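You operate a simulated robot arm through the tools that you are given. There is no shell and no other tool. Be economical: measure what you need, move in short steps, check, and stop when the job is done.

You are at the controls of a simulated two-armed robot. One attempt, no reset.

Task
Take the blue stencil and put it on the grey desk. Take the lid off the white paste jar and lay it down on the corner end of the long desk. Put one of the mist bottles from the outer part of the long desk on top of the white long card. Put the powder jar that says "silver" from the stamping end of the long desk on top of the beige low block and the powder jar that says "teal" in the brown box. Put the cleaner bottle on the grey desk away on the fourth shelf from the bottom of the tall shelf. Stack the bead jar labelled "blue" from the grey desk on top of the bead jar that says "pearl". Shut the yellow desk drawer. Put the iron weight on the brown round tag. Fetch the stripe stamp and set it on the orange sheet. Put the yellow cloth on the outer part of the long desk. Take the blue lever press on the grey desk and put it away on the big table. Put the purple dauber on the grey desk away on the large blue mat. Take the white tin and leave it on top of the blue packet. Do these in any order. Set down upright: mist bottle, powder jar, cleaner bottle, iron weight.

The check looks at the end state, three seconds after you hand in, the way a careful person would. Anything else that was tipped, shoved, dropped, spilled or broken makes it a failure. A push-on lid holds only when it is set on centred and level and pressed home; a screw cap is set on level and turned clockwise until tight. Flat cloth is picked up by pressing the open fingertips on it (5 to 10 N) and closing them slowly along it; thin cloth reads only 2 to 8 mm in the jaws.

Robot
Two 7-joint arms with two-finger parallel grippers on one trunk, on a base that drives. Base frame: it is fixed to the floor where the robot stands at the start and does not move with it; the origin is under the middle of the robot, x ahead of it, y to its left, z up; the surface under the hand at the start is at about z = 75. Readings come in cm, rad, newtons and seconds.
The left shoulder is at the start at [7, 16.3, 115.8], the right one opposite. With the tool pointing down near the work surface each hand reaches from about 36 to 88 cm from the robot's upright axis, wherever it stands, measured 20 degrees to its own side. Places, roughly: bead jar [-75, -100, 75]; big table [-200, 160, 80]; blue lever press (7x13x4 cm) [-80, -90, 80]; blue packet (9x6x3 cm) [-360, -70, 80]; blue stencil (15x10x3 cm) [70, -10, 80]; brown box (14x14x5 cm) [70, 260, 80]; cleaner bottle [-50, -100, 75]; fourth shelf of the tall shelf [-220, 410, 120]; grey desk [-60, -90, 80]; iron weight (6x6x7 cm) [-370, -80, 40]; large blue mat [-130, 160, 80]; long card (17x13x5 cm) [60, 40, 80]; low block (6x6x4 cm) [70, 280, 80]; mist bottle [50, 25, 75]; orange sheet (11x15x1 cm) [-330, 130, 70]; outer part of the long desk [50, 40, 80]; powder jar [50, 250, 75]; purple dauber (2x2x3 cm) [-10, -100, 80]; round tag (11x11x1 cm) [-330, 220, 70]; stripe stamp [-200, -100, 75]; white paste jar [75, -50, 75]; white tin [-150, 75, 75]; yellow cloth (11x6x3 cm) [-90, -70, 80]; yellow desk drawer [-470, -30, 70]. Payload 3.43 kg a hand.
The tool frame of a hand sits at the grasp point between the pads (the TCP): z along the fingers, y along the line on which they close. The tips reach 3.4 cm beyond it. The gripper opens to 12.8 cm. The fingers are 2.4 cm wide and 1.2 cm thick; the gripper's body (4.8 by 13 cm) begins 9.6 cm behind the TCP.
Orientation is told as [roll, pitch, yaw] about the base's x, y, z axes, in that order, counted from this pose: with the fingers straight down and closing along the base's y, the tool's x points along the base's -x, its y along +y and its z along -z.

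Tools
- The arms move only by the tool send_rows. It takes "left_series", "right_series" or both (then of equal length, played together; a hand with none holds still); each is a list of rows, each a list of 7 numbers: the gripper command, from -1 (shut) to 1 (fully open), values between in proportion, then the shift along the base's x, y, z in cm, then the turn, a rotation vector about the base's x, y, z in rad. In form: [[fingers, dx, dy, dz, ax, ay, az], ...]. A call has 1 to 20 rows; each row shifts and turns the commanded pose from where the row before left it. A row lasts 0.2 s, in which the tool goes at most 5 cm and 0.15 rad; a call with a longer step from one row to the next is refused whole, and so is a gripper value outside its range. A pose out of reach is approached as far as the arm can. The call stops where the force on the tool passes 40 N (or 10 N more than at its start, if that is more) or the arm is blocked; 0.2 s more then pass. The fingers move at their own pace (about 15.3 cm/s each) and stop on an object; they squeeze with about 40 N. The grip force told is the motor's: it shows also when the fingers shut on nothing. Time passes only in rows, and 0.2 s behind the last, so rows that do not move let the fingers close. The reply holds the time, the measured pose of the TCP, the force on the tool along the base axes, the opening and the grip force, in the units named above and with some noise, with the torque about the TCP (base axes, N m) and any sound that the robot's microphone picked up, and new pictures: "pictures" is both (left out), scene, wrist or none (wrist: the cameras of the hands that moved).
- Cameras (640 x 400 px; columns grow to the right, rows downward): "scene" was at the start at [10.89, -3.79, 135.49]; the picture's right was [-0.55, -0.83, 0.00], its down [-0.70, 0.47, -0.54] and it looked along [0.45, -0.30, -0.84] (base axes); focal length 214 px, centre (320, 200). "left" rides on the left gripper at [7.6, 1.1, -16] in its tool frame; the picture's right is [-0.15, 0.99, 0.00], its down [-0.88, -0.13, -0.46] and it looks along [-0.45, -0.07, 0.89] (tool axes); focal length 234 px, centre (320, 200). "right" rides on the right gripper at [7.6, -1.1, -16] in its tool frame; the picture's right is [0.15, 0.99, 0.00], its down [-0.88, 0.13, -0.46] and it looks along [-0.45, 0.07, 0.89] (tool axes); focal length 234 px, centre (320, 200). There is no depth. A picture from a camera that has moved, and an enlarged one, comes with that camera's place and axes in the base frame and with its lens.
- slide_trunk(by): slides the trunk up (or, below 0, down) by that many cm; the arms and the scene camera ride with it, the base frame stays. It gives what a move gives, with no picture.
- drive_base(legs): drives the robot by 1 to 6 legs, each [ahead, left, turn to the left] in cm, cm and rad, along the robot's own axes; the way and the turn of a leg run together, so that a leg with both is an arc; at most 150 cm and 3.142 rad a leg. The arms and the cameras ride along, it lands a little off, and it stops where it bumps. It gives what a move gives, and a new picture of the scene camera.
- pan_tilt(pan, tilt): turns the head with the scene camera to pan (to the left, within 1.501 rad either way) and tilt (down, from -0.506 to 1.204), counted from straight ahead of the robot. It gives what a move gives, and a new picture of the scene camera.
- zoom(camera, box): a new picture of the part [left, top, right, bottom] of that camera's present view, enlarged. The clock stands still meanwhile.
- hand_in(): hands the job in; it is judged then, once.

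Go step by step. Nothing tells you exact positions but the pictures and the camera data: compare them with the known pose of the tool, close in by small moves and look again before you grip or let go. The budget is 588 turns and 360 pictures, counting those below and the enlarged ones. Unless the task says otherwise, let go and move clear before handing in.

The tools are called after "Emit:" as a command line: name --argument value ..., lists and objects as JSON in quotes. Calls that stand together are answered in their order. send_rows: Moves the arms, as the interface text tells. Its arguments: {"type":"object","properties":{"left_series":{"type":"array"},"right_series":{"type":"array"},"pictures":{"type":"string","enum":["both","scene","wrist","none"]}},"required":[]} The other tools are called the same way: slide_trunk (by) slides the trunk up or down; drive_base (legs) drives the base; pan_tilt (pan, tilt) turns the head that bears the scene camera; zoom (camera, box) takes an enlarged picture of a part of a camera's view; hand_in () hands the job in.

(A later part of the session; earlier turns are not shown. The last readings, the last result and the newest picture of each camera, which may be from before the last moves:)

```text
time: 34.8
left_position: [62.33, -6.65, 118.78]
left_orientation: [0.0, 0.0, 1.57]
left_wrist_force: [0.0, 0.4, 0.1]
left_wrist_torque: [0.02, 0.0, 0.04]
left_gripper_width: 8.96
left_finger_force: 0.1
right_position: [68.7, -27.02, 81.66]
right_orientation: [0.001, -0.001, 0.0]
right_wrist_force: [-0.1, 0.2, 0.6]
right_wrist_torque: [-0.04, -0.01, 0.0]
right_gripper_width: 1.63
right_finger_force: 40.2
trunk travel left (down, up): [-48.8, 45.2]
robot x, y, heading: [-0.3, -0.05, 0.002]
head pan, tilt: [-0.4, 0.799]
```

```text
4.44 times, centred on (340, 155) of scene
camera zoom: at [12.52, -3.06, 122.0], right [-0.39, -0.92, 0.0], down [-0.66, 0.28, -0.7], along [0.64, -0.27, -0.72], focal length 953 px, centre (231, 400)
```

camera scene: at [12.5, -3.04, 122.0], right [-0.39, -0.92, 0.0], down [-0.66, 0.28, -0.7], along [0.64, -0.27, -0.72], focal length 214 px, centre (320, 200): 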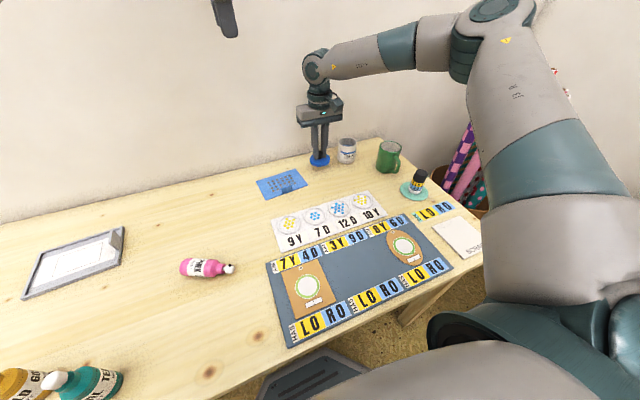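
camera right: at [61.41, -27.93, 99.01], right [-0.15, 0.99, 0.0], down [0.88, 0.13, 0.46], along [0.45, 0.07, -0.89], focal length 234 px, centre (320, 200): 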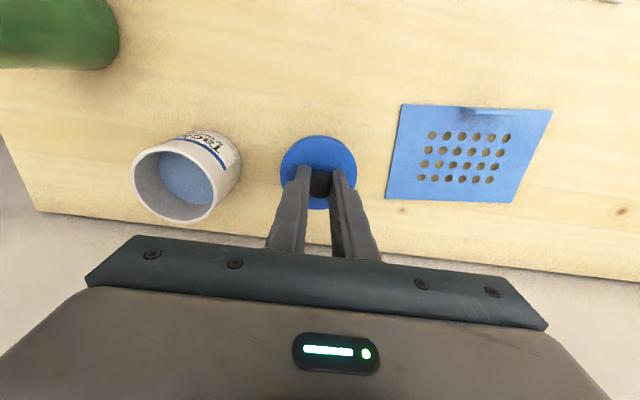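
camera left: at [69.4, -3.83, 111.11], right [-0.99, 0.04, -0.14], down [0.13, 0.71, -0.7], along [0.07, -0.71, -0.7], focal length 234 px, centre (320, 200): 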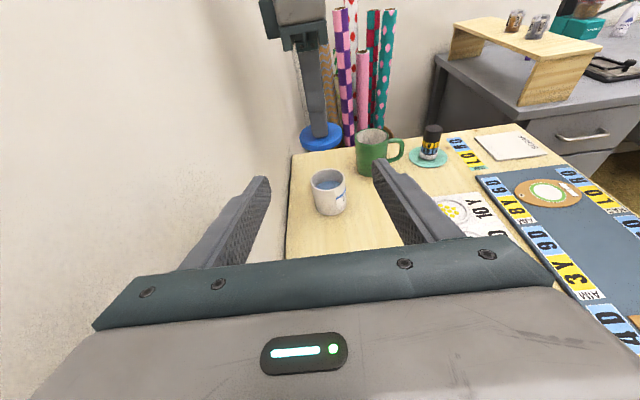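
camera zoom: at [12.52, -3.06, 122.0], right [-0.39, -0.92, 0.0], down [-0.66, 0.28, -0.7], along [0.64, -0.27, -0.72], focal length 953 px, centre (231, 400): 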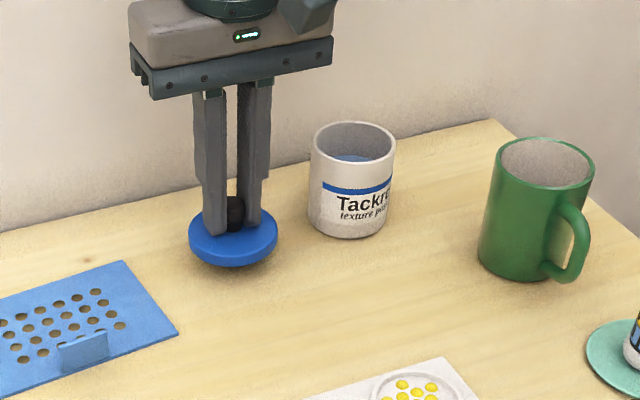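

Emit:
send_rows --right_series '[[-1, 0, 0, -0.3, 0, 0, 0], [-1, 0, 0, -0.3, 0, 0, 0], [-1, 0, 0, -0.3, 0, 0, 0], [-1, 0, 0, 0, 0, 0, 0]]' --pictures "none"

Emit:
zoom --camera "scene" --box '[280, 110, 400, 200]'

```text
time: 35.8
left_position: [62.44, -6.73, 118.68]
left_orientation: [0.002, 0.001, 1.572]
left_wrist_force: [-0.2, 0.5, 0.1]
left_wrist_torque: [0.02, 0.01, -0.01]
left_gripper_width: 8.98
left_finger_force: 0.0
right_position: [68.91, -26.99, 80.9]
right_orientation: [-0.001, 0.001, -0.001]
right_wrist_force: [0.2, 0.5, 0.3]
right_wrist_torque: [0.02, -0.02, -0.02]
right_gripper_width: 1.65
right_finger_force: 40.4
trunk travel left (down, up): [-48.8, 45.2]
robot x, y, heading: [-0.09, 0.09, -0.003]
head pan, tilt: [-0.4, 0.799]
```

```text
4.44 times, centred on (340, 155) of scene
camera zoom: at [12.52, -3.06, 122.0], right [-0.39, -0.92, 0.0], down [-0.66, 0.28, -0.7], along [0.64, -0.27, -0.72], focal length 953 px, centre (231, 400)
```

zoom: 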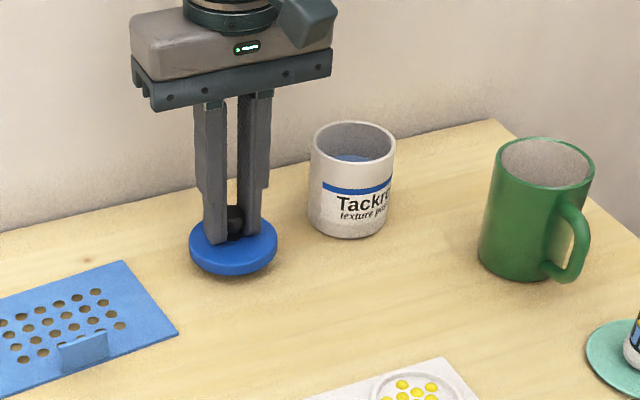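

Emit:
send_rows --right_series '[[-1, 0, 0, -0.25, 0, 0, 0], [-1, 0, 0, -0.25, 0, 0, 0], [-1, 0, 0, 0, 0, 0, 0]]' --pictures "none"

Emit:
zoom --camera "scene" --box '[290, 130, 350, 180]'

```text
time: 36.6
left_position: [62.43, -6.63, 118.78]
left_orientation: [0.002, 0.0, 1.57]
left_wrist_force: [0.5, 0.2, 0.1]
left_wrist_torque: [0.0, 0.04, -0.03]
left_gripper_width: 8.99
left_finger_force: 0.0
right_position: [68.7, -27.16, 80.35]
right_orientation: [0.003, -0.002, 0.001]
right_wrist_force: [0.2, 0.0, 0.4]
right_wrist_torque: [0.05, 0.0, 0.01]
right_gripper_width: 1.64
right_finger_force: 39.7
trunk travel left (down, up): [-48.8, 45.2]
robot x, y, heading: [-0.02, 0.21, 0.0]
head pan, tilt: [-0.4, 0.799]
```

```text
8.00 times, centred on (320, 155) of scene
camera zoom: at [12.53, -3.06, 122.0], right [-0.39, -0.92, 0.0], down [-0.66, 0.28, -0.7], along [0.64, -0.27, -0.72], focal length 1716 px, centre (320, 560)
```

zoom: 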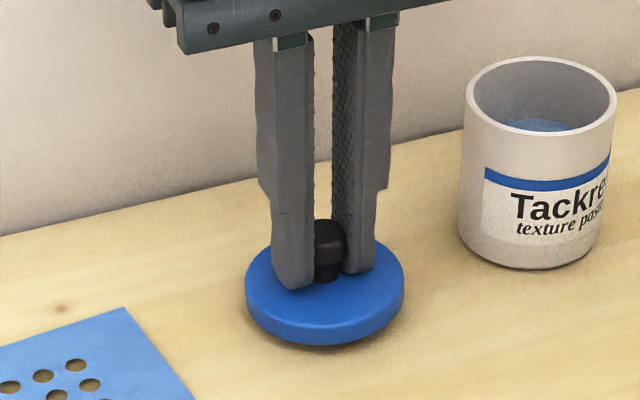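

Emit:
send_rows --right_series '[[-1, 0, 0, -0.2, 0, 0, 0], [-1, 0, 0, -0.2, 0, 0, 0], [-1, 0, 0, -0.2, 0, 0, 0], [-1, 0, 0, 0, 0, 0, 0]]' --pictures "none"

Emit:
zoom --camera "scene" --box '[290, 130, 350, 180]'

```text
time: 37.6
left_position: [62.38, -6.66, 118.74]
left_orientation: [0.0, 0.0, 1.571]
left_wrist_force: [-0.6, -0.1, 0.7]
left_wrist_torque: [0.02, 0.01, 0.01]
left_gripper_width: 8.95
left_finger_force: 0.0
right_position: [68.62, -27.13, 79.92]
right_orientation: [0.002, -0.001, 0.001]
right_wrist_force: [0.0, 1.1, -0.8]
right_wrist_torque: [0.01, -0.01, 0.03]
right_gripper_width: 1.65
right_finger_force: 40.6
right hand out of reach, approached as far as the arm can: row 3
trunk travel left (down, up): [-48.8, 45.2]
robot x, y, heading: [0.11, 0.0, 0.001]
head pan, tilt: [-0.4, 0.799]
```

```text
8.00 times, centred on (320, 155) of scene
camera zoom: at [12.53, -3.06, 122.0], right [-0.39, -0.92, 0.0], down [-0.66, 0.28, -0.7], along [0.64, -0.27, -0.72], focal length 1716 px, centre (320, 560)
```

zoom: 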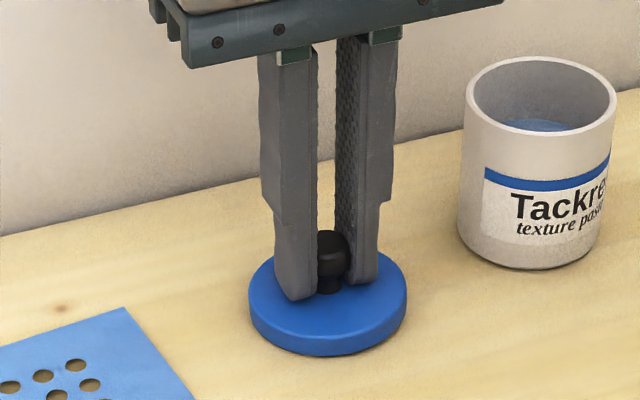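

Emit:
send_rows --right_series '[[-1, -1.5, 0, 0, 0, 0, 0], [-1, -1, 0, -0.2, 0, 0, 0], [-1, 0, 0, -0.2, 0, 0, 0], [-1, 0, 0, -0.2, 0, 0, 0], [-1, 0, 0, 0, 0, 0, 0]]' --pictures "none"

Emit:
zoom --camera "scene" --box '[290, 130, 350, 180]'

```text
time: 38.8
left_position: [62.25, -6.68, 118.93]
left_orientation: [-0.002, 0.0, 1.57]
left_wrist_force: [0.7, -0.1, -0.5]
left_wrist_torque: [-0.01, -0.01, -0.02]
left_gripper_width: 8.97
left_finger_force: 0.1
right_position: [66.11, -27.18, 79.49]
right_orientation: [0.001, -0.003, 0.001]
right_wrist_force: [0.9, -3.2, 12.0]
right_wrist_torque: [0.14, 0.04, 0.0]
right_gripper_width: 1.6
right_finger_force: 40.0
trunk travel left (down, up): [-48.8, 45.2]
robot x, y, heading: [-0.02, -0.33, 0.001]
head pan, tilt: [-0.4, 0.799]
```

```text
8.00 times, centred on (320, 155) of scene
camera zoom: at [12.41, -3.05, 122.02], right [-0.39, -0.92, 0.0], down [-0.66, 0.28, -0.7], along [0.64, -0.27, -0.72], focal length 1716 px, centre (320, 560)
```

zoom: 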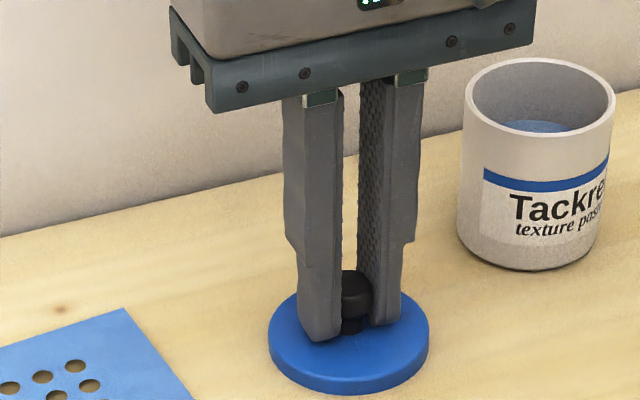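

Contact. I open the fingers and go up.

Emit:
send_rows --right_series '[[-1, 0, 0, 0.15, 0, 0, 0], [-0.5, 0, 0, 0, 0, 0, 0], [-0.3, 0, 0, 0, 0, 0, 0], [-0.3, 0, 0, 1, 0, 0, 0], [-0.3, 0, 0, 3, 0, 0, 0], [-0.3, 0, 0, 4, 0, 0, 0], [-0.3, 0, 0, 4, 0, 0, 0], [0, 0, 0, 0, 0, 0, 0]]' --pictures "scene"

Emit:
zoom --camera "scene" --box '[130, 210, 270, 320]'

```text
time: 40.6
left_position: [62.44, -6.7, 118.86]
left_orientation: [0.0, 0.002, 1.569]
left_wrist_force: [-0.5, -0.1, 0.0]
left_wrist_torque: [-0.02, 0.0, 0.03]
left_gripper_width: 8.95
left_finger_force: 0.0
right_position: [65.93, -27.18, 91.59]
right_orientation: [0.001, 0.0, -0.002]
right_wrist_force: [0.7, 0.7, 0.0]
right_wrist_torque: [0.04, -0.01, 0.01]
right_gripper_width: 6.41
right_finger_force: 0.0
trunk travel left (down, up): [-48.8, 45.2]
robot x, y, heading: [-0.19, -0.17, 0.001]
head pan, tilt: [-0.4, 0.799]
camera scene: at [12.59, -3.09, 121.98], right [-0.39, -0.92, 0.0], down [-0.66, 0.28, -0.7], along [0.64, -0.27, -0.72], focal length 214 px, centre (320, 200)
```

scene: 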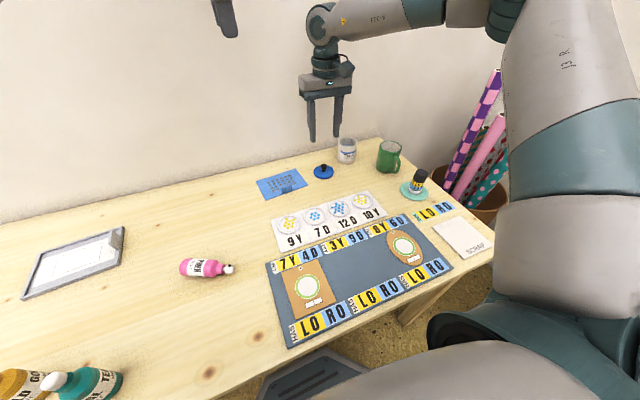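

```text
3.64 times, centred on (200, 265) of scene
camera zoom: at [12.59, -3.09, 121.98], right [-0.39, -0.92, 0.0], down [-0.66, 0.28, -0.7], along [0.64, -0.27, -0.72], focal length 780 px, centre (756, -36)
```

zoom: 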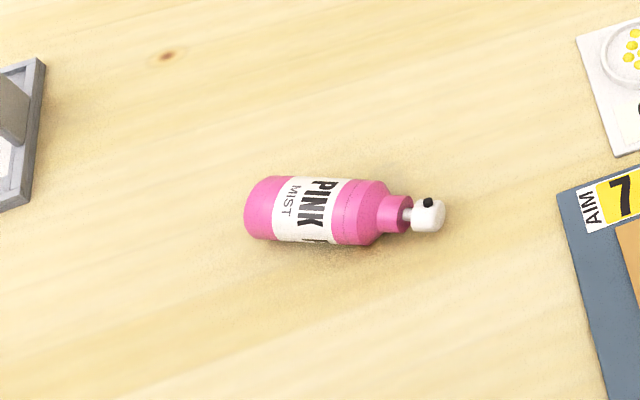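

Lid laid at [66,-27]. The bottle reads "PINK MIST" and lies with its base near [45,16] and cap near [41,6]. I raise the trunk 30 cm so elbows stay high, then prepare the left hand to pick it up.

Emit:
slide_trunk --by 30

Emit:
send_rows --left_series '[[0.2, -3, 2, -4, 0, 0, -0.1], [0.2, -3, 2, -4, 0, 0, -0.1], [0.2, -3, 2, -4, 0, 0, -0.1], [0.2, -3, 2, -4, 0, 0, -0.11], [0.2, -3, 2, -4, 0, 0, 0], [0.2, -3, 2, -4, 0, 0, 0], [0.2, 0, 2, -4, 0, 0, 0], [0.2, 0, 2, -4, 0, 0, 0], [0.2, 0, 1, -4, 0, 0, 0], [0.2, 0, 0, -4, 0, 0, 0], [0.2, 0, 0, -4, 0, 0, 0], [0.2, 0, 0, 0, 0, 0, 0]]' --pictures "both"

```text
time: 43.6
left_position: [62.53, -6.74, 148.85]
left_orientation: [-0.001, 0.0, 1.572]
left_wrist_force: [0.0, 0.6, -0.1]
left_wrist_torque: [0.06, 0.02, 0.04]
left_gripper_width: 8.96
left_finger_force: 0.1
right_position: [65.97, -27.15, 121.36]
right_orientation: [0.001, -0.001, -0.001]
right_wrist_force: [0.3, -1.1, -0.1]
right_wrist_torque: [-0.03, 0.01, 0.02]
right_gripper_width: 6.4
right_finger_force: 0.0
trunk travel left (down, up): [-78.8, 15.2]
robot x, y, heading: [0.16, 0.08, -0.002]
head pan, tilt: [-0.4, 0.799]
```

```text
refused: row 1 steps farther than a row can; nothing moved
```

Emit:
send_rows --left_series '[[0.2, -1.25, 1.3, -3.5, 0, 0, -0.1], [0.2, -1.25, 1.3, -3.5, 0, 0, -0.1], [0.2, -1.25, 1.3, -3.5, 0, 0, -0.1], [0.2, -1.25, 1.3, -3.5, 0, 0, -0.11], [0.2, -1.25, 1.3, -3.5, 0, 0, 0], [0.2, -1.25, 1.3, -3.5, 0, 0, 0], [0.2, -1.25, 1.3, -3.5, 0, 0, 0], [0.2, -1.25, 1.3, -3.5, 0, 0, 0], [0.2, -1.25, 1.3, -3.5, 0, 0, 0], [0.2, -1.25, 1.3, -3.5, 0, 0, 0], [0.2, -1.25, 1.3, -3.5, 0, 0, 0], [0.2, -1.25, 1.3, -3.5, 0, 0, 0], [0.2, -1.25, 1.3, -3.5, 0, 0, 0], [0.2, 0, 0, 0, 0, 0, 0]]' --pictures "both"

```text
time: 46.6
left_position: [46.15, 10.27, 103.19]
left_orientation: [-0.001, -0.001, 1.16]
left_wrist_force: [-0.3, 0.4, 0.0]
left_wrist_torque: [0.02, 0.02, -0.01]
left_gripper_width: 7.69
left_finger_force: 0.0
right_position: [65.96, -27.15, 121.52]
right_orientation: [0.0, 0.0, -0.001]
right_wrist_force: [0.1, -0.4, -0.2]
right_wrist_torque: [0.0, -0.01, 0.0]
right_gripper_width: 6.42
right_finger_force: 0.1
trunk travel left (down, up): [-78.8, 15.2]
robot x, y, heading: [-0.08, 0.03, 0.001]
head pan, tilt: [-0.4, 0.799]
camera scene: at [12.53, -3.13, 152.0], right [-0.39, -0.92, 0.0], down [-0.66, 0.28, -0.7], along [0.64, -0.27, -0.72], focal length 214 px, centre (320, 200)
camera left: at [41.95, 3.75, 119.2], right [-0.85, 0.53, 0.0], down [0.47, 0.76, 0.46], along [0.24, 0.39, -0.89], focal length 234 px, centre (320, 200)
```

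scene: 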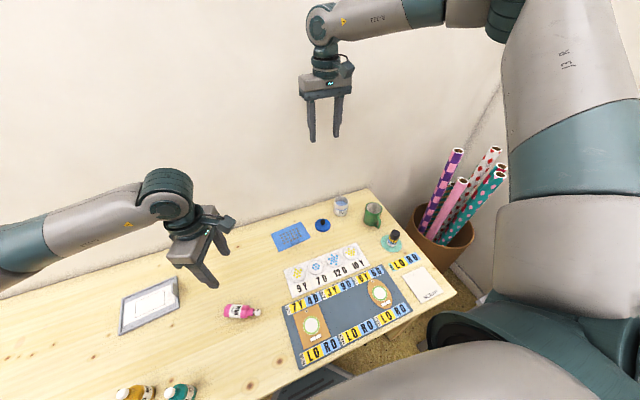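
left: 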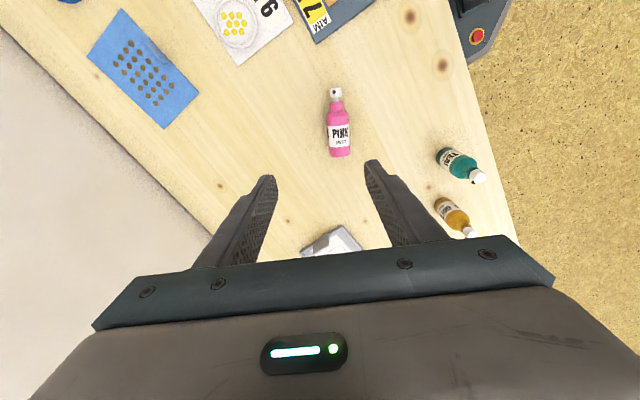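

The bottle's axis runs from base [45.3,16.2] to cap [40.8,6.6]. I tilt the left hand 20° and come down over its body.

Emit:
send_rows --left_series '[[0.1, -0.7, 0.4, -3, 0.106, -0.049, 0], [0.1, -0.7, 0.4, -3, 0.106, -0.049, 0], [0.1, -0.7, 0.4, -3, 0.106, -0.049, 0], [0.1, -0.7, 0.5, -3, 0, 0, 0], [0.1, 0, 0, -3, 0, 0, 0], [0.1, 0, 0, -3, 0, 0, 0], [0.1, 0, 0, 0, 0, 0, 0]]' --pictures "both"

```text
time: 48.2
left_position: [43.21, 12.0, 85.17]
left_orientation: [-0.008, -0.352, 1.162]
left_wrist_force: [0.0, -0.7, 0.4]
left_wrist_torque: [0.01, 0.01, 0.01]
left_gripper_width: 7.02
left_finger_force: 0.2
right_position: [66.04, -27.13, 121.46]
right_orientation: [0.001, 0.001, 0.0]
right_wrist_force: [-0.7, 0.9, 0.2]
right_wrist_torque: [0.01, -0.01, -0.03]
right_gripper_width: 6.41
right_finger_force: 0.1
trunk travel left (down, up): [-78.8, 15.2]
robot x, y, heading: [0.21, 0.03, -0.001]
head pan, tilt: [-0.4, 0.799]
camera scene: at [12.51, -3.03, 152.0], right [-0.39, -0.92, 0.0], down [-0.66, 0.28, -0.7], along [0.64, -0.27, -0.72], focal length 214 px, centre (320, 200)
camera left: at [36.98, 0.97, 97.63], right [-0.85, 0.52, 0.04], down [0.38, 0.57, 0.73], along [0.36, 0.64, -0.68], focal length 234 px, centre (320, 200)
```

scene: 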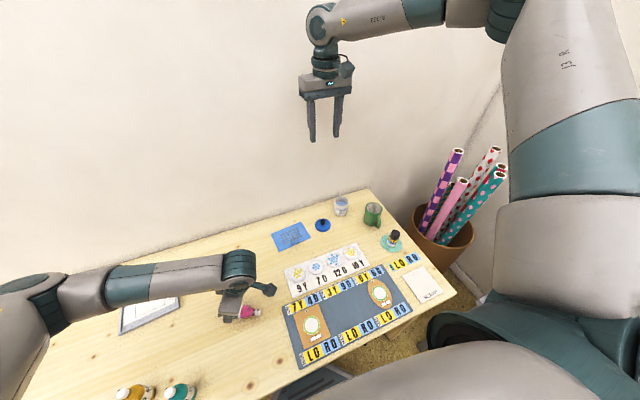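
left: 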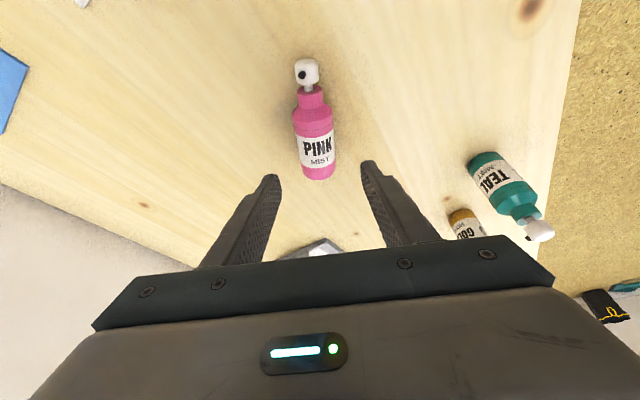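

Aligned. Down to the table level, then close.

Emit:
send_rows --left_series '[[0.1, 0, 0, -3, 0, 0, 0], [0.1, 0, 0, -2, 0, 0, 0], [0.1, 0, 0, -1, 0, 0, 0], [0.1, 0, 0, 0, 0, 0, 0], [-1, 0, 0, 0, 0, 0, 0], [-1, 0, 0, 0, 0, 0, 0], [-1, 0, 0, 0, 0, 0, 0]]' --pictures "wrist"

```text
time: 49.8
left_position: [43.24, 11.9, 79.17]
left_orientation: [-0.01, -0.351, 1.161]
left_wrist_force: [-0.3, -1.2, -0.5]
left_wrist_torque: [-0.02, -0.04, 0.01]
left_gripper_width: 3.68
left_finger_force: 40.4
right_position: [65.94, -27.18, 121.57]
right_orientation: [0.001, -0.002, 0.0]
right_wrist_force: [0.9, 0.5, 0.1]
right_wrist_torque: [-0.01, 0.0, 0.03]
right_gripper_width: 6.39
right_finger_force: 0.0
trunk travel left (down, up): [-78.8, 15.2]
robot x, y, heading: [-0.09, -0.01, -0.003]
head pan, tilt: [-0.4, 0.799]
camera left: at [37.03, 0.88, 91.63], right [-0.85, 0.52, 0.04], down [0.38, 0.57, 0.73], along [0.36, 0.64, -0.68], focal length 234 px, centre (320, 200)
```

left: 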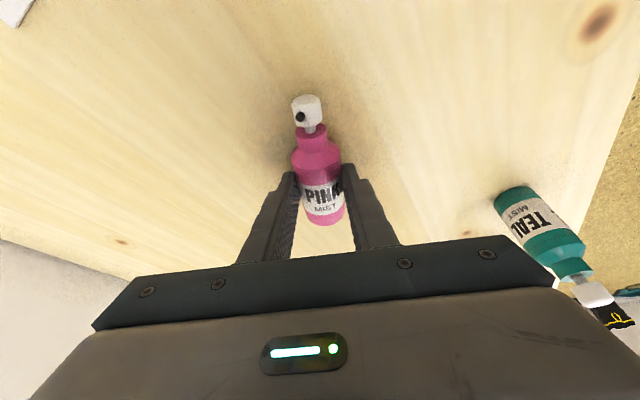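

Gripped. I lift it 20 cm, then rotate it upright.

Emit:
send_rows --left_series '[[-1, 0, 0, 3, 0, 0, 0], [-1, 0, 0, 4, 0, 0, 0], [-1, 0, 0, 4, 0, 0, 0], [-1, 0, 0, 4, 0, 0, 0], [-1, 0, 0, 4, -0.129, 0.06, 0], [-1, 0, 0, 2, -0.129, 0.06, 0], [-1, 0, 0, 0, -0.129, 0.06, 0], [-1, 0, 0, 0, -0.129, 0.06, 0], [-1, 0, 0, 0, -0.129, 0.06, 0], [-1, 0, 0, 0, -0.129, 0.06, 0], [-1, 0, 0, 0, -0.129, 0.06, 0], [-1, 0, 0, 0, -0.129, 0.06, 0], [-1, 0, 0, 0, -0.129, 0.06, 0], [-1, 0, 0, 0, -0.129, 0.06, 0], [-1, 0, 0, 0, -0.129, 0.06, 0], [-1, 0, 0, 0, 0, 0, 0]]' --pictures "both"

```text
time: 53.2
left_position: [43.42, 12.0, 100.19]
left_orientation: [0.072, 1.215, 1.211]
left_wrist_force: [0.1, 0.1, -0.5]
left_wrist_torque: [0.02, -0.03, 0.0]
left_gripper_width: 3.67
left_finger_force: 40.0
right_position: [65.96, -27.27, 121.32]
right_orientation: [0.002, 0.0, 0.0]
right_wrist_force: [0.2, -0.4, 0.7]
right_wrist_torque: [0.0, -0.01, -0.04]
right_gripper_width: 6.4
right_finger_force: 0.0
trunk travel left (down, up): [-78.8, 15.2]
robot x, y, heading: [-0.13, 0.07, -0.004]
head pan, tilt: [-0.4, 0.799]
camera scene: at [12.53, -3.07, 152.0], right [-0.39, -0.92, 0.0], down [-0.66, 0.28, -0.7], along [0.64, -0.27, -0.72], focal length 214 px, centre (320, 200)
camera left: at [47.67, 23.51, 112.97], right [-0.88, 0.46, -0.11], down [0.41, 0.62, -0.67], along [-0.24, -0.64, -0.73], focal length 234 px, centre (320, 200)
```

scene: 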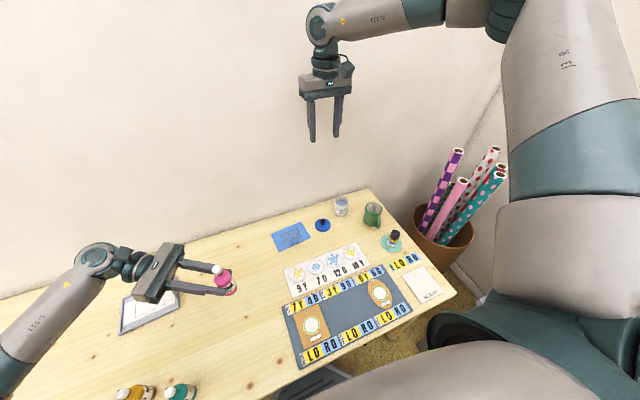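
left: 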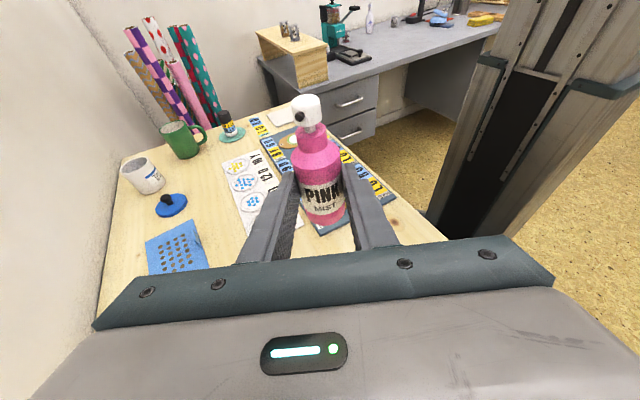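

The bottle is upright in the hand. I drive left 25 cm to face the card.

Emit:
drive_base --legs '[[0, 25, 0]]'

Emit:
pan_tilt --pan 0.15 --tilt 0.9

```text
time: 55.1
left_position: [43.38, 37.37, 100.21]
left_orientation: [0.073, 1.211, 1.213]
left_wrist_force: [-0.3, -0.8, -0.3]
left_wrist_torque: [0.06, 0.01, 0.02]
left_gripper_width: 3.7
left_finger_force: 40.3
right_position: [65.97, -1.69, 121.46]
right_orientation: [0.001, 0.002, 0.002]
right_wrist_force: [0.2, -0.4, -0.2]
right_wrist_torque: [-0.01, -0.03, 0.01]
right_gripper_width: 6.39
right_finger_force: 0.2
trunk travel left (down, up): [-78.8, 15.2]
robot x, y, heading: [0.01, 25.12, -0.002]
head pan, tilt: [-0.4, 0.799]
camera scene: at [12.51, 22.36, 151.99], right [-0.39, -0.92, 0.0], down [-0.66, 0.28, -0.7], along [0.64, -0.27, -0.72], focal length 214 px, centre (320, 200)
```

scene: 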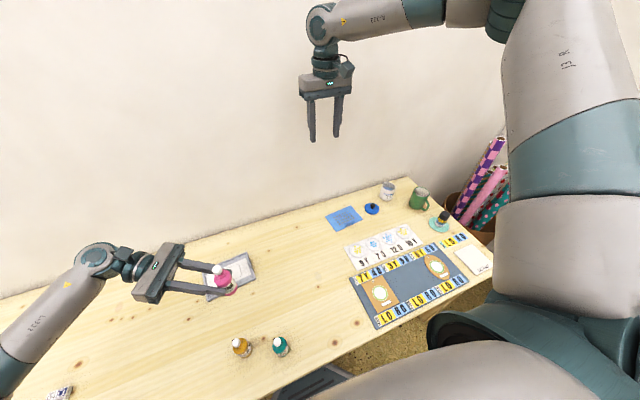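

```text
time: 56.0
left_position: [43.24, 37.5, 100.29]
left_orientation: [0.072, 1.212, 1.212]
left_wrist_force: [0.6, 0.1, -0.2]
left_wrist_torque: [0.03, -0.02, 0.02]
left_gripper_width: 3.68
left_finger_force: 39.9
right_position: [65.95, -1.64, 121.38]
right_orientation: [0.001, -0.001, 0.001]
right_wrist_force: [-0.1, -0.3, -0.5]
right_wrist_torque: [0.03, 0.0, 0.0]
right_gripper_width: 6.38
right_finger_force: 0.1
trunk travel left (down, up): [-78.8, 15.2]
robot x, y, heading: [0.17, 25.35, -0.001]
head pan, tilt: [0.15, 0.901]
camera scene: at [12.54, 26.69, 151.21], right [0.15, -0.99, 0.0], down [-0.77, -0.12, -0.62], along [0.61, 0.09, -0.78], focal length 214 px, centre (320, 200)
```

scene: 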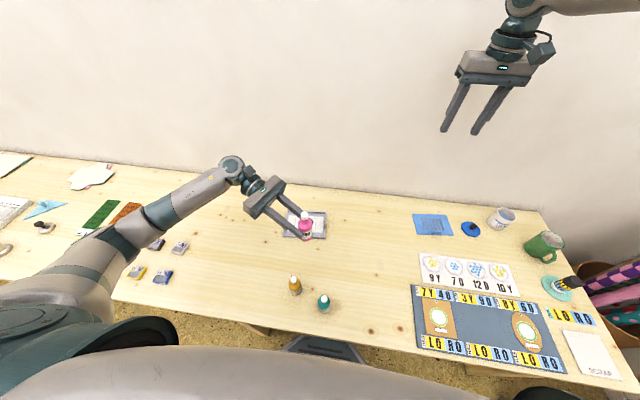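

Emit:
zoom --camera "scene" --box '[230, 160, 370, 260]'

Emit:
zoom --camera "left" --box '[120, 60, 480, 285]'

```text
4.00 times, centred on (300, 210) of scene
camera zoom: at [12.54, 26.69, 151.21], right [0.15, -0.99, 0.0], down [-0.77, -0.12, -0.62], along [0.61, 0.09, -0.78], focal length 858 px, centre (400, 160)
```

zoom: 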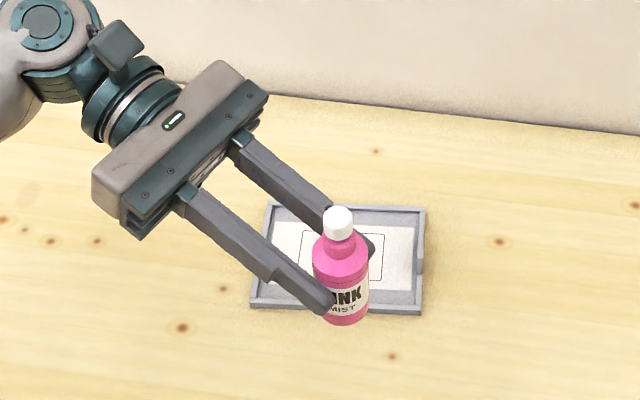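

```text
1.78 times, centred on (300, 172) of left
camera zoom: at [47.58, 49.03, 112.99], right [-0.88, 0.46, -0.11], down [0.41, 0.62, -0.67], along [-0.23, -0.64, -0.73], focal length 416 px, centre (356, 249)
```

zoom: 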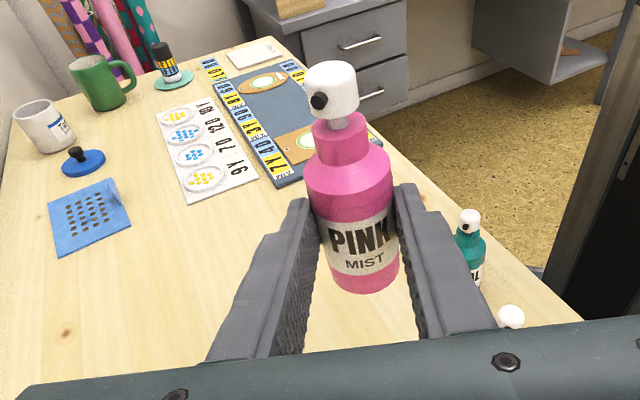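

The tray with the card is centred at about [57.8,39.3]. I turn and move the bottle above it, then lower part way.

Emit:
send_rows --left_series '[[-1, 3, 1, 0, 0, 0, 0.1], [-1, 3, 1, 0, 0, 0, 0.1], [-1, 3, 1, 0, 0, 0, 0.1], [-1, 3, 1, 0, 0, 0, 0.1], [-1, 2.6, 1, 0, 0, 0, 0.1], [-1, 0, 0, -4, 0, 0, 0], [-1, 0, 0, -4, 0, 0, 0], [-1, 0, 0, -4, 0, 0, 0], [-1, 0, 0, -3, 0, 0, 0], [-1, 0, 0, 0, 0, 0, 0]]' --pictures "both"

Emit:
zoom --camera "scene" --box '[240, 170, 380, 270]'

```text
time: 58.2
left_position: [58.03, 42.42, 85.26]
left_orientation: [0.069, 1.214, 1.71]
left_wrist_force: [0.4, 1.0, -0.8]
left_wrist_torque: [0.02, 0.01, -0.01]
left_gripper_width: 3.67
left_finger_force: 40.2
right_position: [65.93, -1.53, 121.45]
right_orientation: [0.0, 0.001, 0.001]
right_wrist_force: [-0.2, 0.0, 0.3]
right_wrist_torque: [0.03, 0.01, 0.02]
right_gripper_width: 6.4
right_finger_force: 0.0
trunk travel left (down, up): [-78.8, 15.2]
robot x, y, heading: [0.17, 25.88, 0.003]
head pan, tilt: [0.15, 0.901]
camera scene: at [12.51, 26.75, 151.21], right [0.15, -0.99, 0.0], down [-0.77, -0.12, -0.62], along [0.61, 0.09, -0.78], focal length 214 px, centre (320, 200)
camera left: at [56.22, 54.66, 98.03], right [-0.99, -0.02, -0.11], down [0.06, 0.74, -0.67], along [0.1, -0.67, -0.73], focal length 234 px, centre (320, 200)
```

scene: 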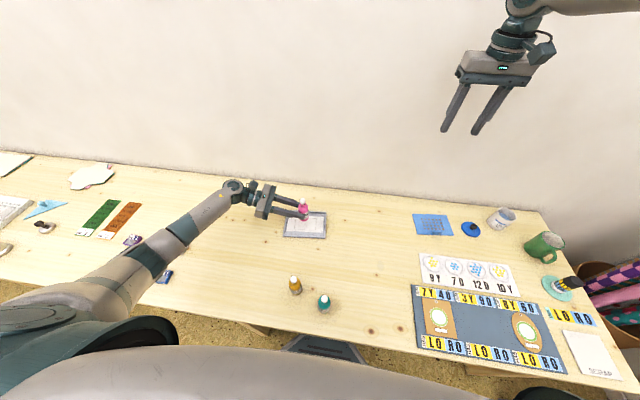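
left: 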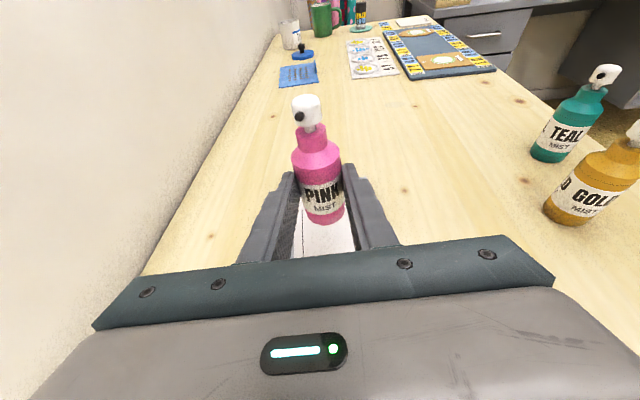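

```text
4.00 times, centred on (310, 220) of scene
camera zoom: at [12.51, 26.75, 151.21], right [0.15, -0.99, 0.0], down [-0.77, -0.12, -0.62], along [0.61, 0.09, -0.78], focal length 858 px, centre (360, 120)
```

zoom: 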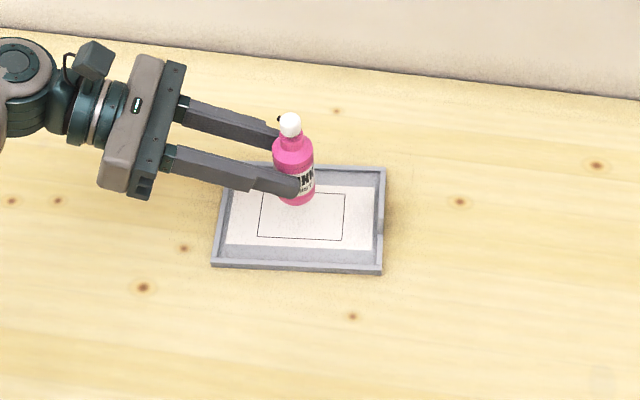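

The bottle hangs over the card's middle. I lower it until contact.

Emit:
send_rows --left_series '[[-1, 0.5, 0, -1.5, 0, 0, 0], [-1, 0, 0, -1.2, 0, 0, 0], [-1, 0, 0, -0.5, 0, 0, 0], [-1, 0, 0, -0.4, 0, 0, 0], [-1, 0, 0, 0, 0, 0, 0]]' --pictures "none"

Emit:
zoom --camera "scene" --box '[270, 180, 350, 250]'

Emit:
zoom --camera "left" --box '[220, 80, 420, 260]'

```text
time: 59.4
left_position: [58.49, 42.51, 81.63]
left_orientation: [0.074, 1.213, 1.713]
left_wrist_force: [-0.3, -0.6, -1.7]
left_wrist_torque: [0.0, 0.0, 0.03]
left_gripper_width: 3.65
left_finger_force: 39.4
right_position: [65.9, -1.53, 121.56]
right_orientation: [0.0, 0.0, 0.003]
right_wrist_force: [0.1, -0.3, 1.7]
right_wrist_torque: [0.0, 0.0, -0.02]
right_gripper_width: 6.4
right_finger_force: 0.0
trunk travel left (down, up): [-78.8, 15.2]
robot x, y, heading: [0.38, 25.79, 0.003]
head pan, tilt: [0.15, 0.901]
```

```text
5.71 times, centred on (310, 215) of scene
camera zoom: at [12.52, 26.75, 151.21], right [0.15, -0.99, 0.0], down [-0.77, -0.12, -0.62], along [0.61, 0.09, -0.78], focal length 1226 px, centre (377, 114)
```

zoom: 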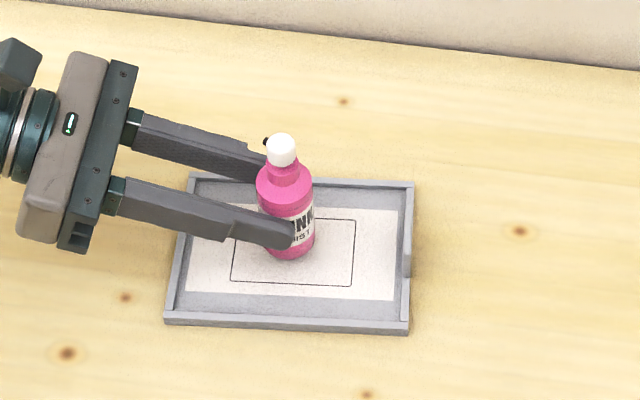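

```text
2.22 times, centred on (320, 170) of left
camera zoom: at [56.69, 54.76, 94.37], right [-0.99, -0.02, -0.11], down [0.06, 0.74, -0.67], along [0.1, -0.67, -0.73], focal length 520 px, centre (320, 267)
```

zoom: 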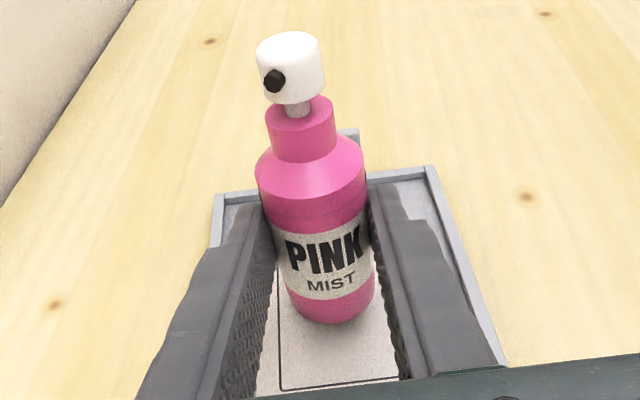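

Upright within a degree or two. A bit further down.

Emit:
send_rows --left_series '[[-1, 0, 0, -0.4, 0, 0, 0], [-1, 0, 0, -0.3, 0, 0, 0], [-1, 0, 0, -0.3, 0, 0, 0], [-1, 0, 0, 0, 0, 0, 0]]' --pictures "none"

Emit:
zoom --camera "scene" --box '[270, 180, 350, 250]'

```text
time: 60.4
left_position: [58.46, 42.57, 80.69]
left_orientation: [0.07, 1.213, 1.715]
left_wrist_force: [0.8, 0.7, -0.8]
left_wrist_torque: [0.02, 0.0, 0.02]
left_gripper_width: 3.7
left_finger_force: 40.3
right_position: [65.99, -1.57, 121.43]
right_orientation: [0.0, 0.0, 0.0]
right_wrist_force: [-0.1, -0.4, -0.3]
right_wrist_torque: [0.0, -0.01, -0.01]
right_gripper_width: 6.39
right_finger_force: 0.1
trunk travel left (down, up): [-78.8, 15.2]
robot x, y, heading: [-0.15, 25.57, 0.003]
head pan, tilt: [0.15, 0.901]
```

```text
5.71 times, centred on (310, 215) of scene
camera zoom: at [12.54, 26.75, 151.2], right [0.15, -0.99, 0.0], down [-0.77, -0.12, -0.62], along [0.61, 0.09, -0.78], focal length 1226 px, centre (377, 114)
```

zoom: 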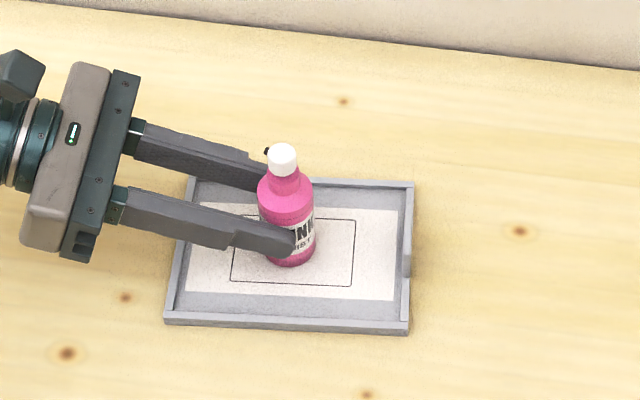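

Emit:
send_rows --left_series '[[-1, 0, 0, -0.3, 0, 0, 0], [-1, 0, 0, -0.2, 0, 0, 0], [-1, 0, 0, -0.2, 0, 0, 0], [-1, 0, 0, -0.2, 0, 0, 0], [-1, 0, 0, 0, 0, 0, 0]]' --pictures "none"

Emit:
zoom --camera "left" --box '[220, 80, 420, 260]'

```text
time: 61.6
left_position: [58.38, 42.56, 80.06]
left_orientation: [0.059, 1.218, 1.704]
left_wrist_force: [2.8, 0.3, 27.8]
left_wrist_torque: [-0.76, -0.45, 0.08]
left_gripper_width: 3.68
left_finger_force: 40.6
right_position: [65.74, -1.66, 121.63]
right_orientation: [0.001, -0.001, 0.001]
right_wrist_force: [-0.7, -1.4, -0.6]
right_wrist_torque: [-0.01, 0.01, -0.03]
right_gripper_width: 6.4
right_finger_force: 0.1
trunk travel left (down, up): [-78.8, 15.2]
robot x, y, heading: [0.12, 25.28, 0.007]
head pan, tilt: [0.15, 0.901]
```

```text
2.22 times, centred on (320, 170) of left
camera zoom: at [56.57, 54.74, 92.71], right [-0.99, -0.02, -0.12], down [0.06, 0.74, -0.67], along [0.1, -0.67, -0.73], focal length 520 px, centre (320, 267)
```

zoom: 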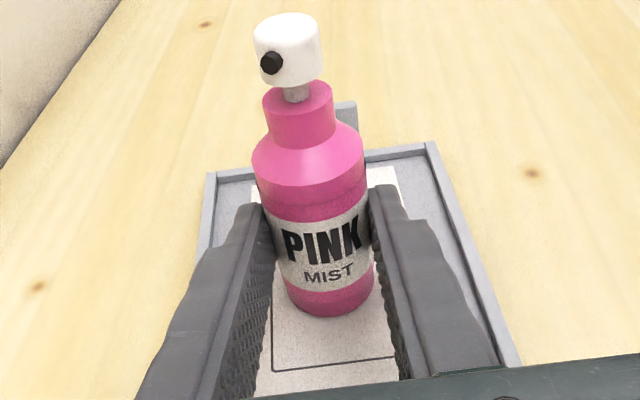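

Contact with 28 N. I relieve it a little, open slowly and back off along the finger direction.

Emit:
send_rows --left_series '[[-1, 0, 0, 0.3, 0, 0, 0], [-0.35, 0, 0, 0, 0, 0, 0], [-0.25, 0, 0, 0, 0, 0, 0], [-0.1, 0, 0, 0, 0, 0, 0], [-0.1, -0.1, 1, 0.35, 0, 0, 0], [-0.1, -0.2, 2, 0.7, 0, 0, 0], [-0.1, -0.2, 3, 1, 0, 0, 0], [-0.1, -0.3, 3, 2, 0, 0, 0], [0, 0, 2, 4, 0, 0, 0], [0, 0, 1, 4, 0, 0, 0], [0, 0, 0, 4, 0, 0, 0], [0, 0, 0, 0, 0, 0, 0]]' --pictures "scene"

Emit:
zoom --camera "scene" --box '[240, 170, 380, 310]'

```text
time: 64.2
left_position: [57.66, 54.47, 96.06]
left_orientation: [0.072, 1.215, 1.713]
left_wrist_force: [1.1, 0.2, -0.1]
left_wrist_torque: [-0.02, -0.02, -0.03]
left_gripper_width: 6.41
left_finger_force: 0.0
right_position: [65.98, -1.53, 121.44]
right_orientation: [-0.001, 0.0, 0.003]
right_wrist_force: [-0.1, -0.1, -0.1]
right_wrist_torque: [-0.01, -0.01, -0.02]
right_gripper_width: 6.41
right_finger_force: 0.1
trunk travel left (down, up): [-78.8, 15.2]
robot x, y, heading: [-0.22, 25.46, 0.004]
head pan, tilt: [0.15, 0.901]
camera scene: at [12.56, 26.76, 151.2], right [0.15, -0.99, 0.0], down [-0.77, -0.12, -0.62], along [0.61, 0.09, -0.78], focal length 214 px, centre (320, 200)
```

scene: 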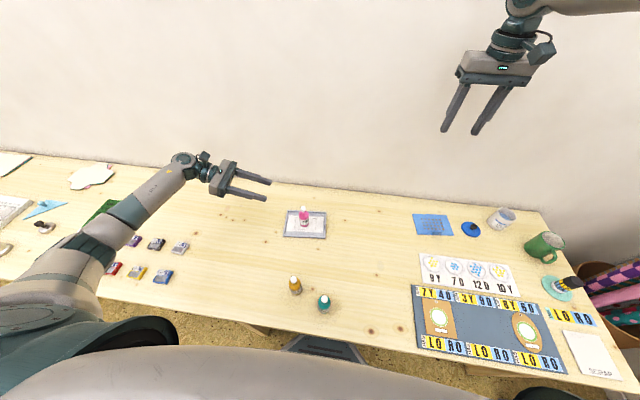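

```text
2.86 times, centred on (310, 240) of scene
camera zoom: at [12.56, 26.76, 151.2], right [0.15, -0.99, 0.0], down [-0.77, -0.12, -0.62], along [0.61, 0.09, -0.78], focal length 613 px, centre (349, 86)
```

zoom: 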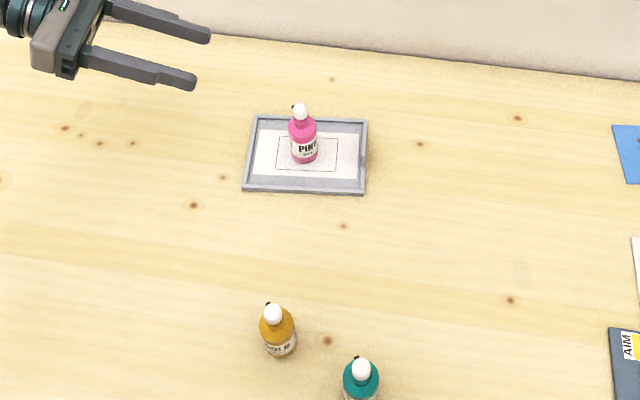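

The pink bottle stands on the card. Next the stencil: I bring the left hand back to vertical and move the right hand over the stencil's tab with its yaw turned −90°.

Emit:
send_rows --left_series '[[0, 0, 0, 3, 0, 0, 0], [0, 0, 0, 3, 0.135, 0.008, 0], [0, 0, 0, 3, 0.135, 0.008, 0], [0, -2, 0, 3, 0.135, 0.008, 0], [0, -2, 0, 3, 0.135, 0.008, 0], [0, -2, 0, 3, 0.135, 0.008, 0], [0, -2, 0, 3, 0.135, 0.008, 0], [0, -2, 0, 3, 0.135, 0.008, 0], [0, -2, 0, 0, 0.135, 0.008, 0], [0, -2, 0, 0, 0.135, 0.008, 0], [0, 0, 0, 0, 0, 0, 0], [0, 0, 0, 0, 0, 0, 0]]' --right_series '[[-0.3, -0.5, -1, -2, 0, 0, -0.143], [-0.3, -0.5, -1, -2, 0, 0, -0.143], [-0.3, -0.5, -1, -2, 0, 0, -0.143], [-0.3, -0.5, -1, -2, 0, 0, -0.143], [-0.3, -0.5, -1, -2, 0, 0, -0.143], [-0.3, -0.5, -1, -2, 0, 0, -0.143], [-0.3, -0.5, -1, -2, 0, 0, -0.143], [-0.3, -0.5, -1, -2, 0, 0, -0.143], [-0.3, -0.5, -1, -2, 0, 0, -0.143], [-0.3, -0.5, -1, -2, 0, 0, -0.143], [-0.3, 0, -1, -2, 0, 0, -0.143], [-0.3, 0, 0, 0, 0, 0, 0]]' --pictures "both"

```text
time: 66.8
left_position: [43.66, 54.66, 120.21]
left_orientation: [-0.005, -0.001, 1.66]
left_wrist_force: [-0.5, 1.1, 0.5]
left_wrist_torque: [0.0, -0.02, 0.02]
left_gripper_width: 6.4
left_finger_force: 0.1
right_position: [61.06, -12.42, 99.47]
right_orientation: [0.0, -0.001, -1.572]
right_wrist_force: [-0.1, 0.9, -0.2]
right_wrist_torque: [-0.01, -0.03, -0.01]
right_gripper_width: 4.48
right_finger_force: 0.1
trunk travel left (down, up): [-78.8, 15.2]
robot x, y, heading: [-0.28, 25.62, 0.005]
head pan, tilt: [0.15, 0.901]
camera scene: at [12.52, 26.81, 151.21], right [0.15, -0.99, 0.0], down [-0.77, -0.12, -0.62], along [0.61, 0.09, -0.78], focal length 214 px, centre (320, 200)
camera right: at [59.99, -4.84, 115.4], right [0.99, 0.14, 0.0], down [0.13, -0.88, 0.46], along [0.07, -0.45, -0.89], focal length 234 px, centre (320, 200)
camera left: at [42.95, 46.93, 136.04], right [-1.0, 0.06, -0.01], down [0.05, 0.89, 0.46], along [0.03, 0.46, -0.89], focal length 234 px, centre (320, 200)
```

scene: 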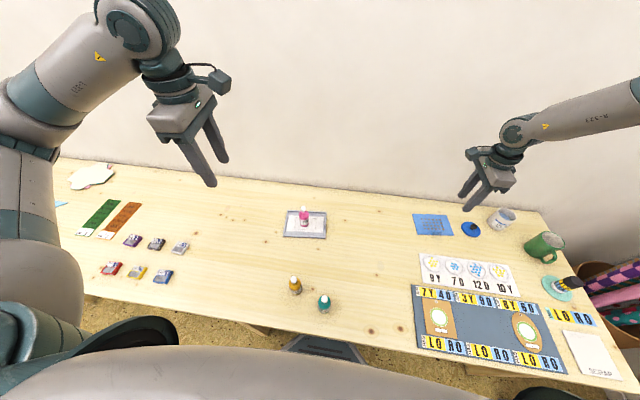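
right: 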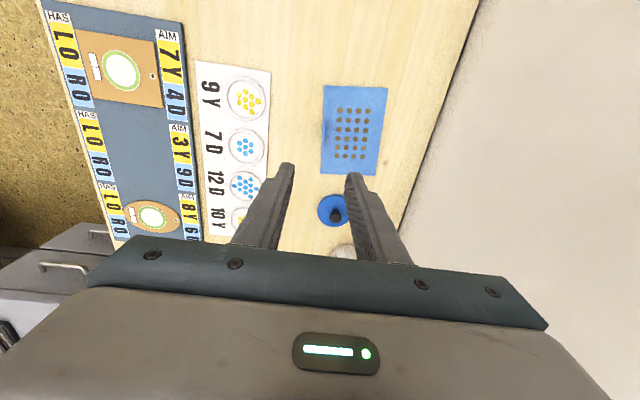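
left: 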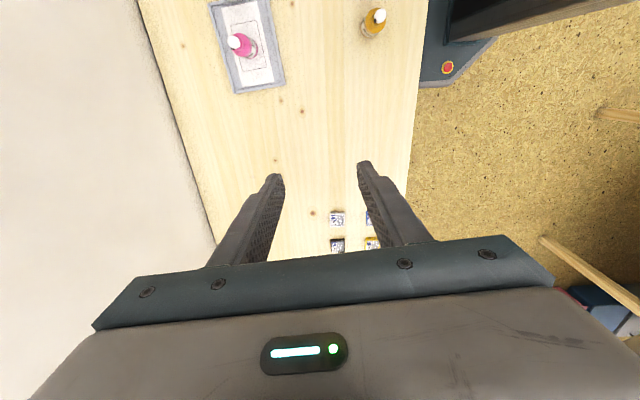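

Emit:
zoom --camera "right" --box '[290, 60, 410, 210]'

Emit:
zoom --camera "scene" --box '[400, 190, 520, 265]'

```text
2.67 times, centred on (350, 135) of right
camera zoom: at [59.99, -4.84, 115.4], right [0.99, 0.14, 0.0], down [0.13, -0.88, 0.46], along [0.07, -0.45, -0.89], focal length 624 px, centre (240, 373)
```

zoom: 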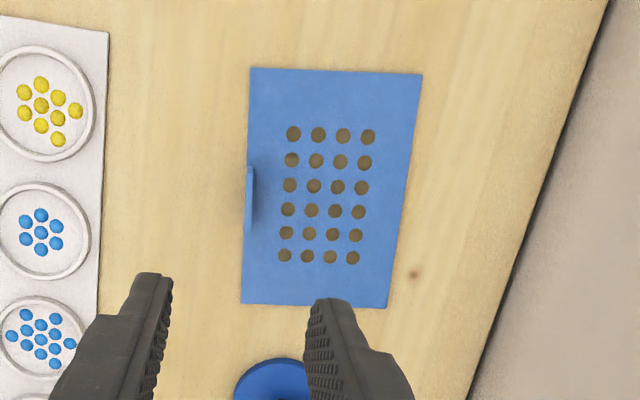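

```text
5.33 times, centred on (460, 228) of scene
camera zoom: at [12.52, 26.81, 151.21], right [0.15, -0.99, 0.0], down [-0.77, -0.12, -0.62], along [0.61, 0.09, -0.78], focal length 1144 px, centre (-427, 53)
```

zoom: 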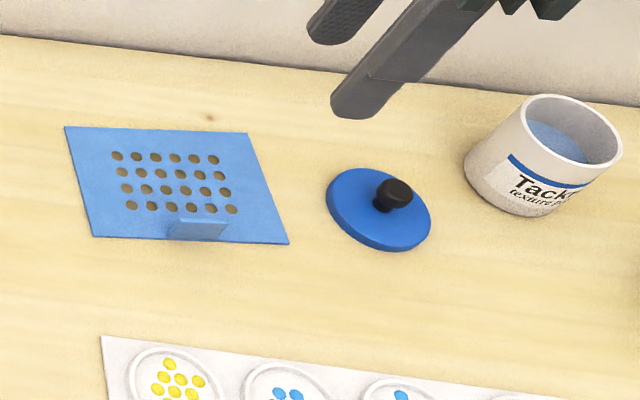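

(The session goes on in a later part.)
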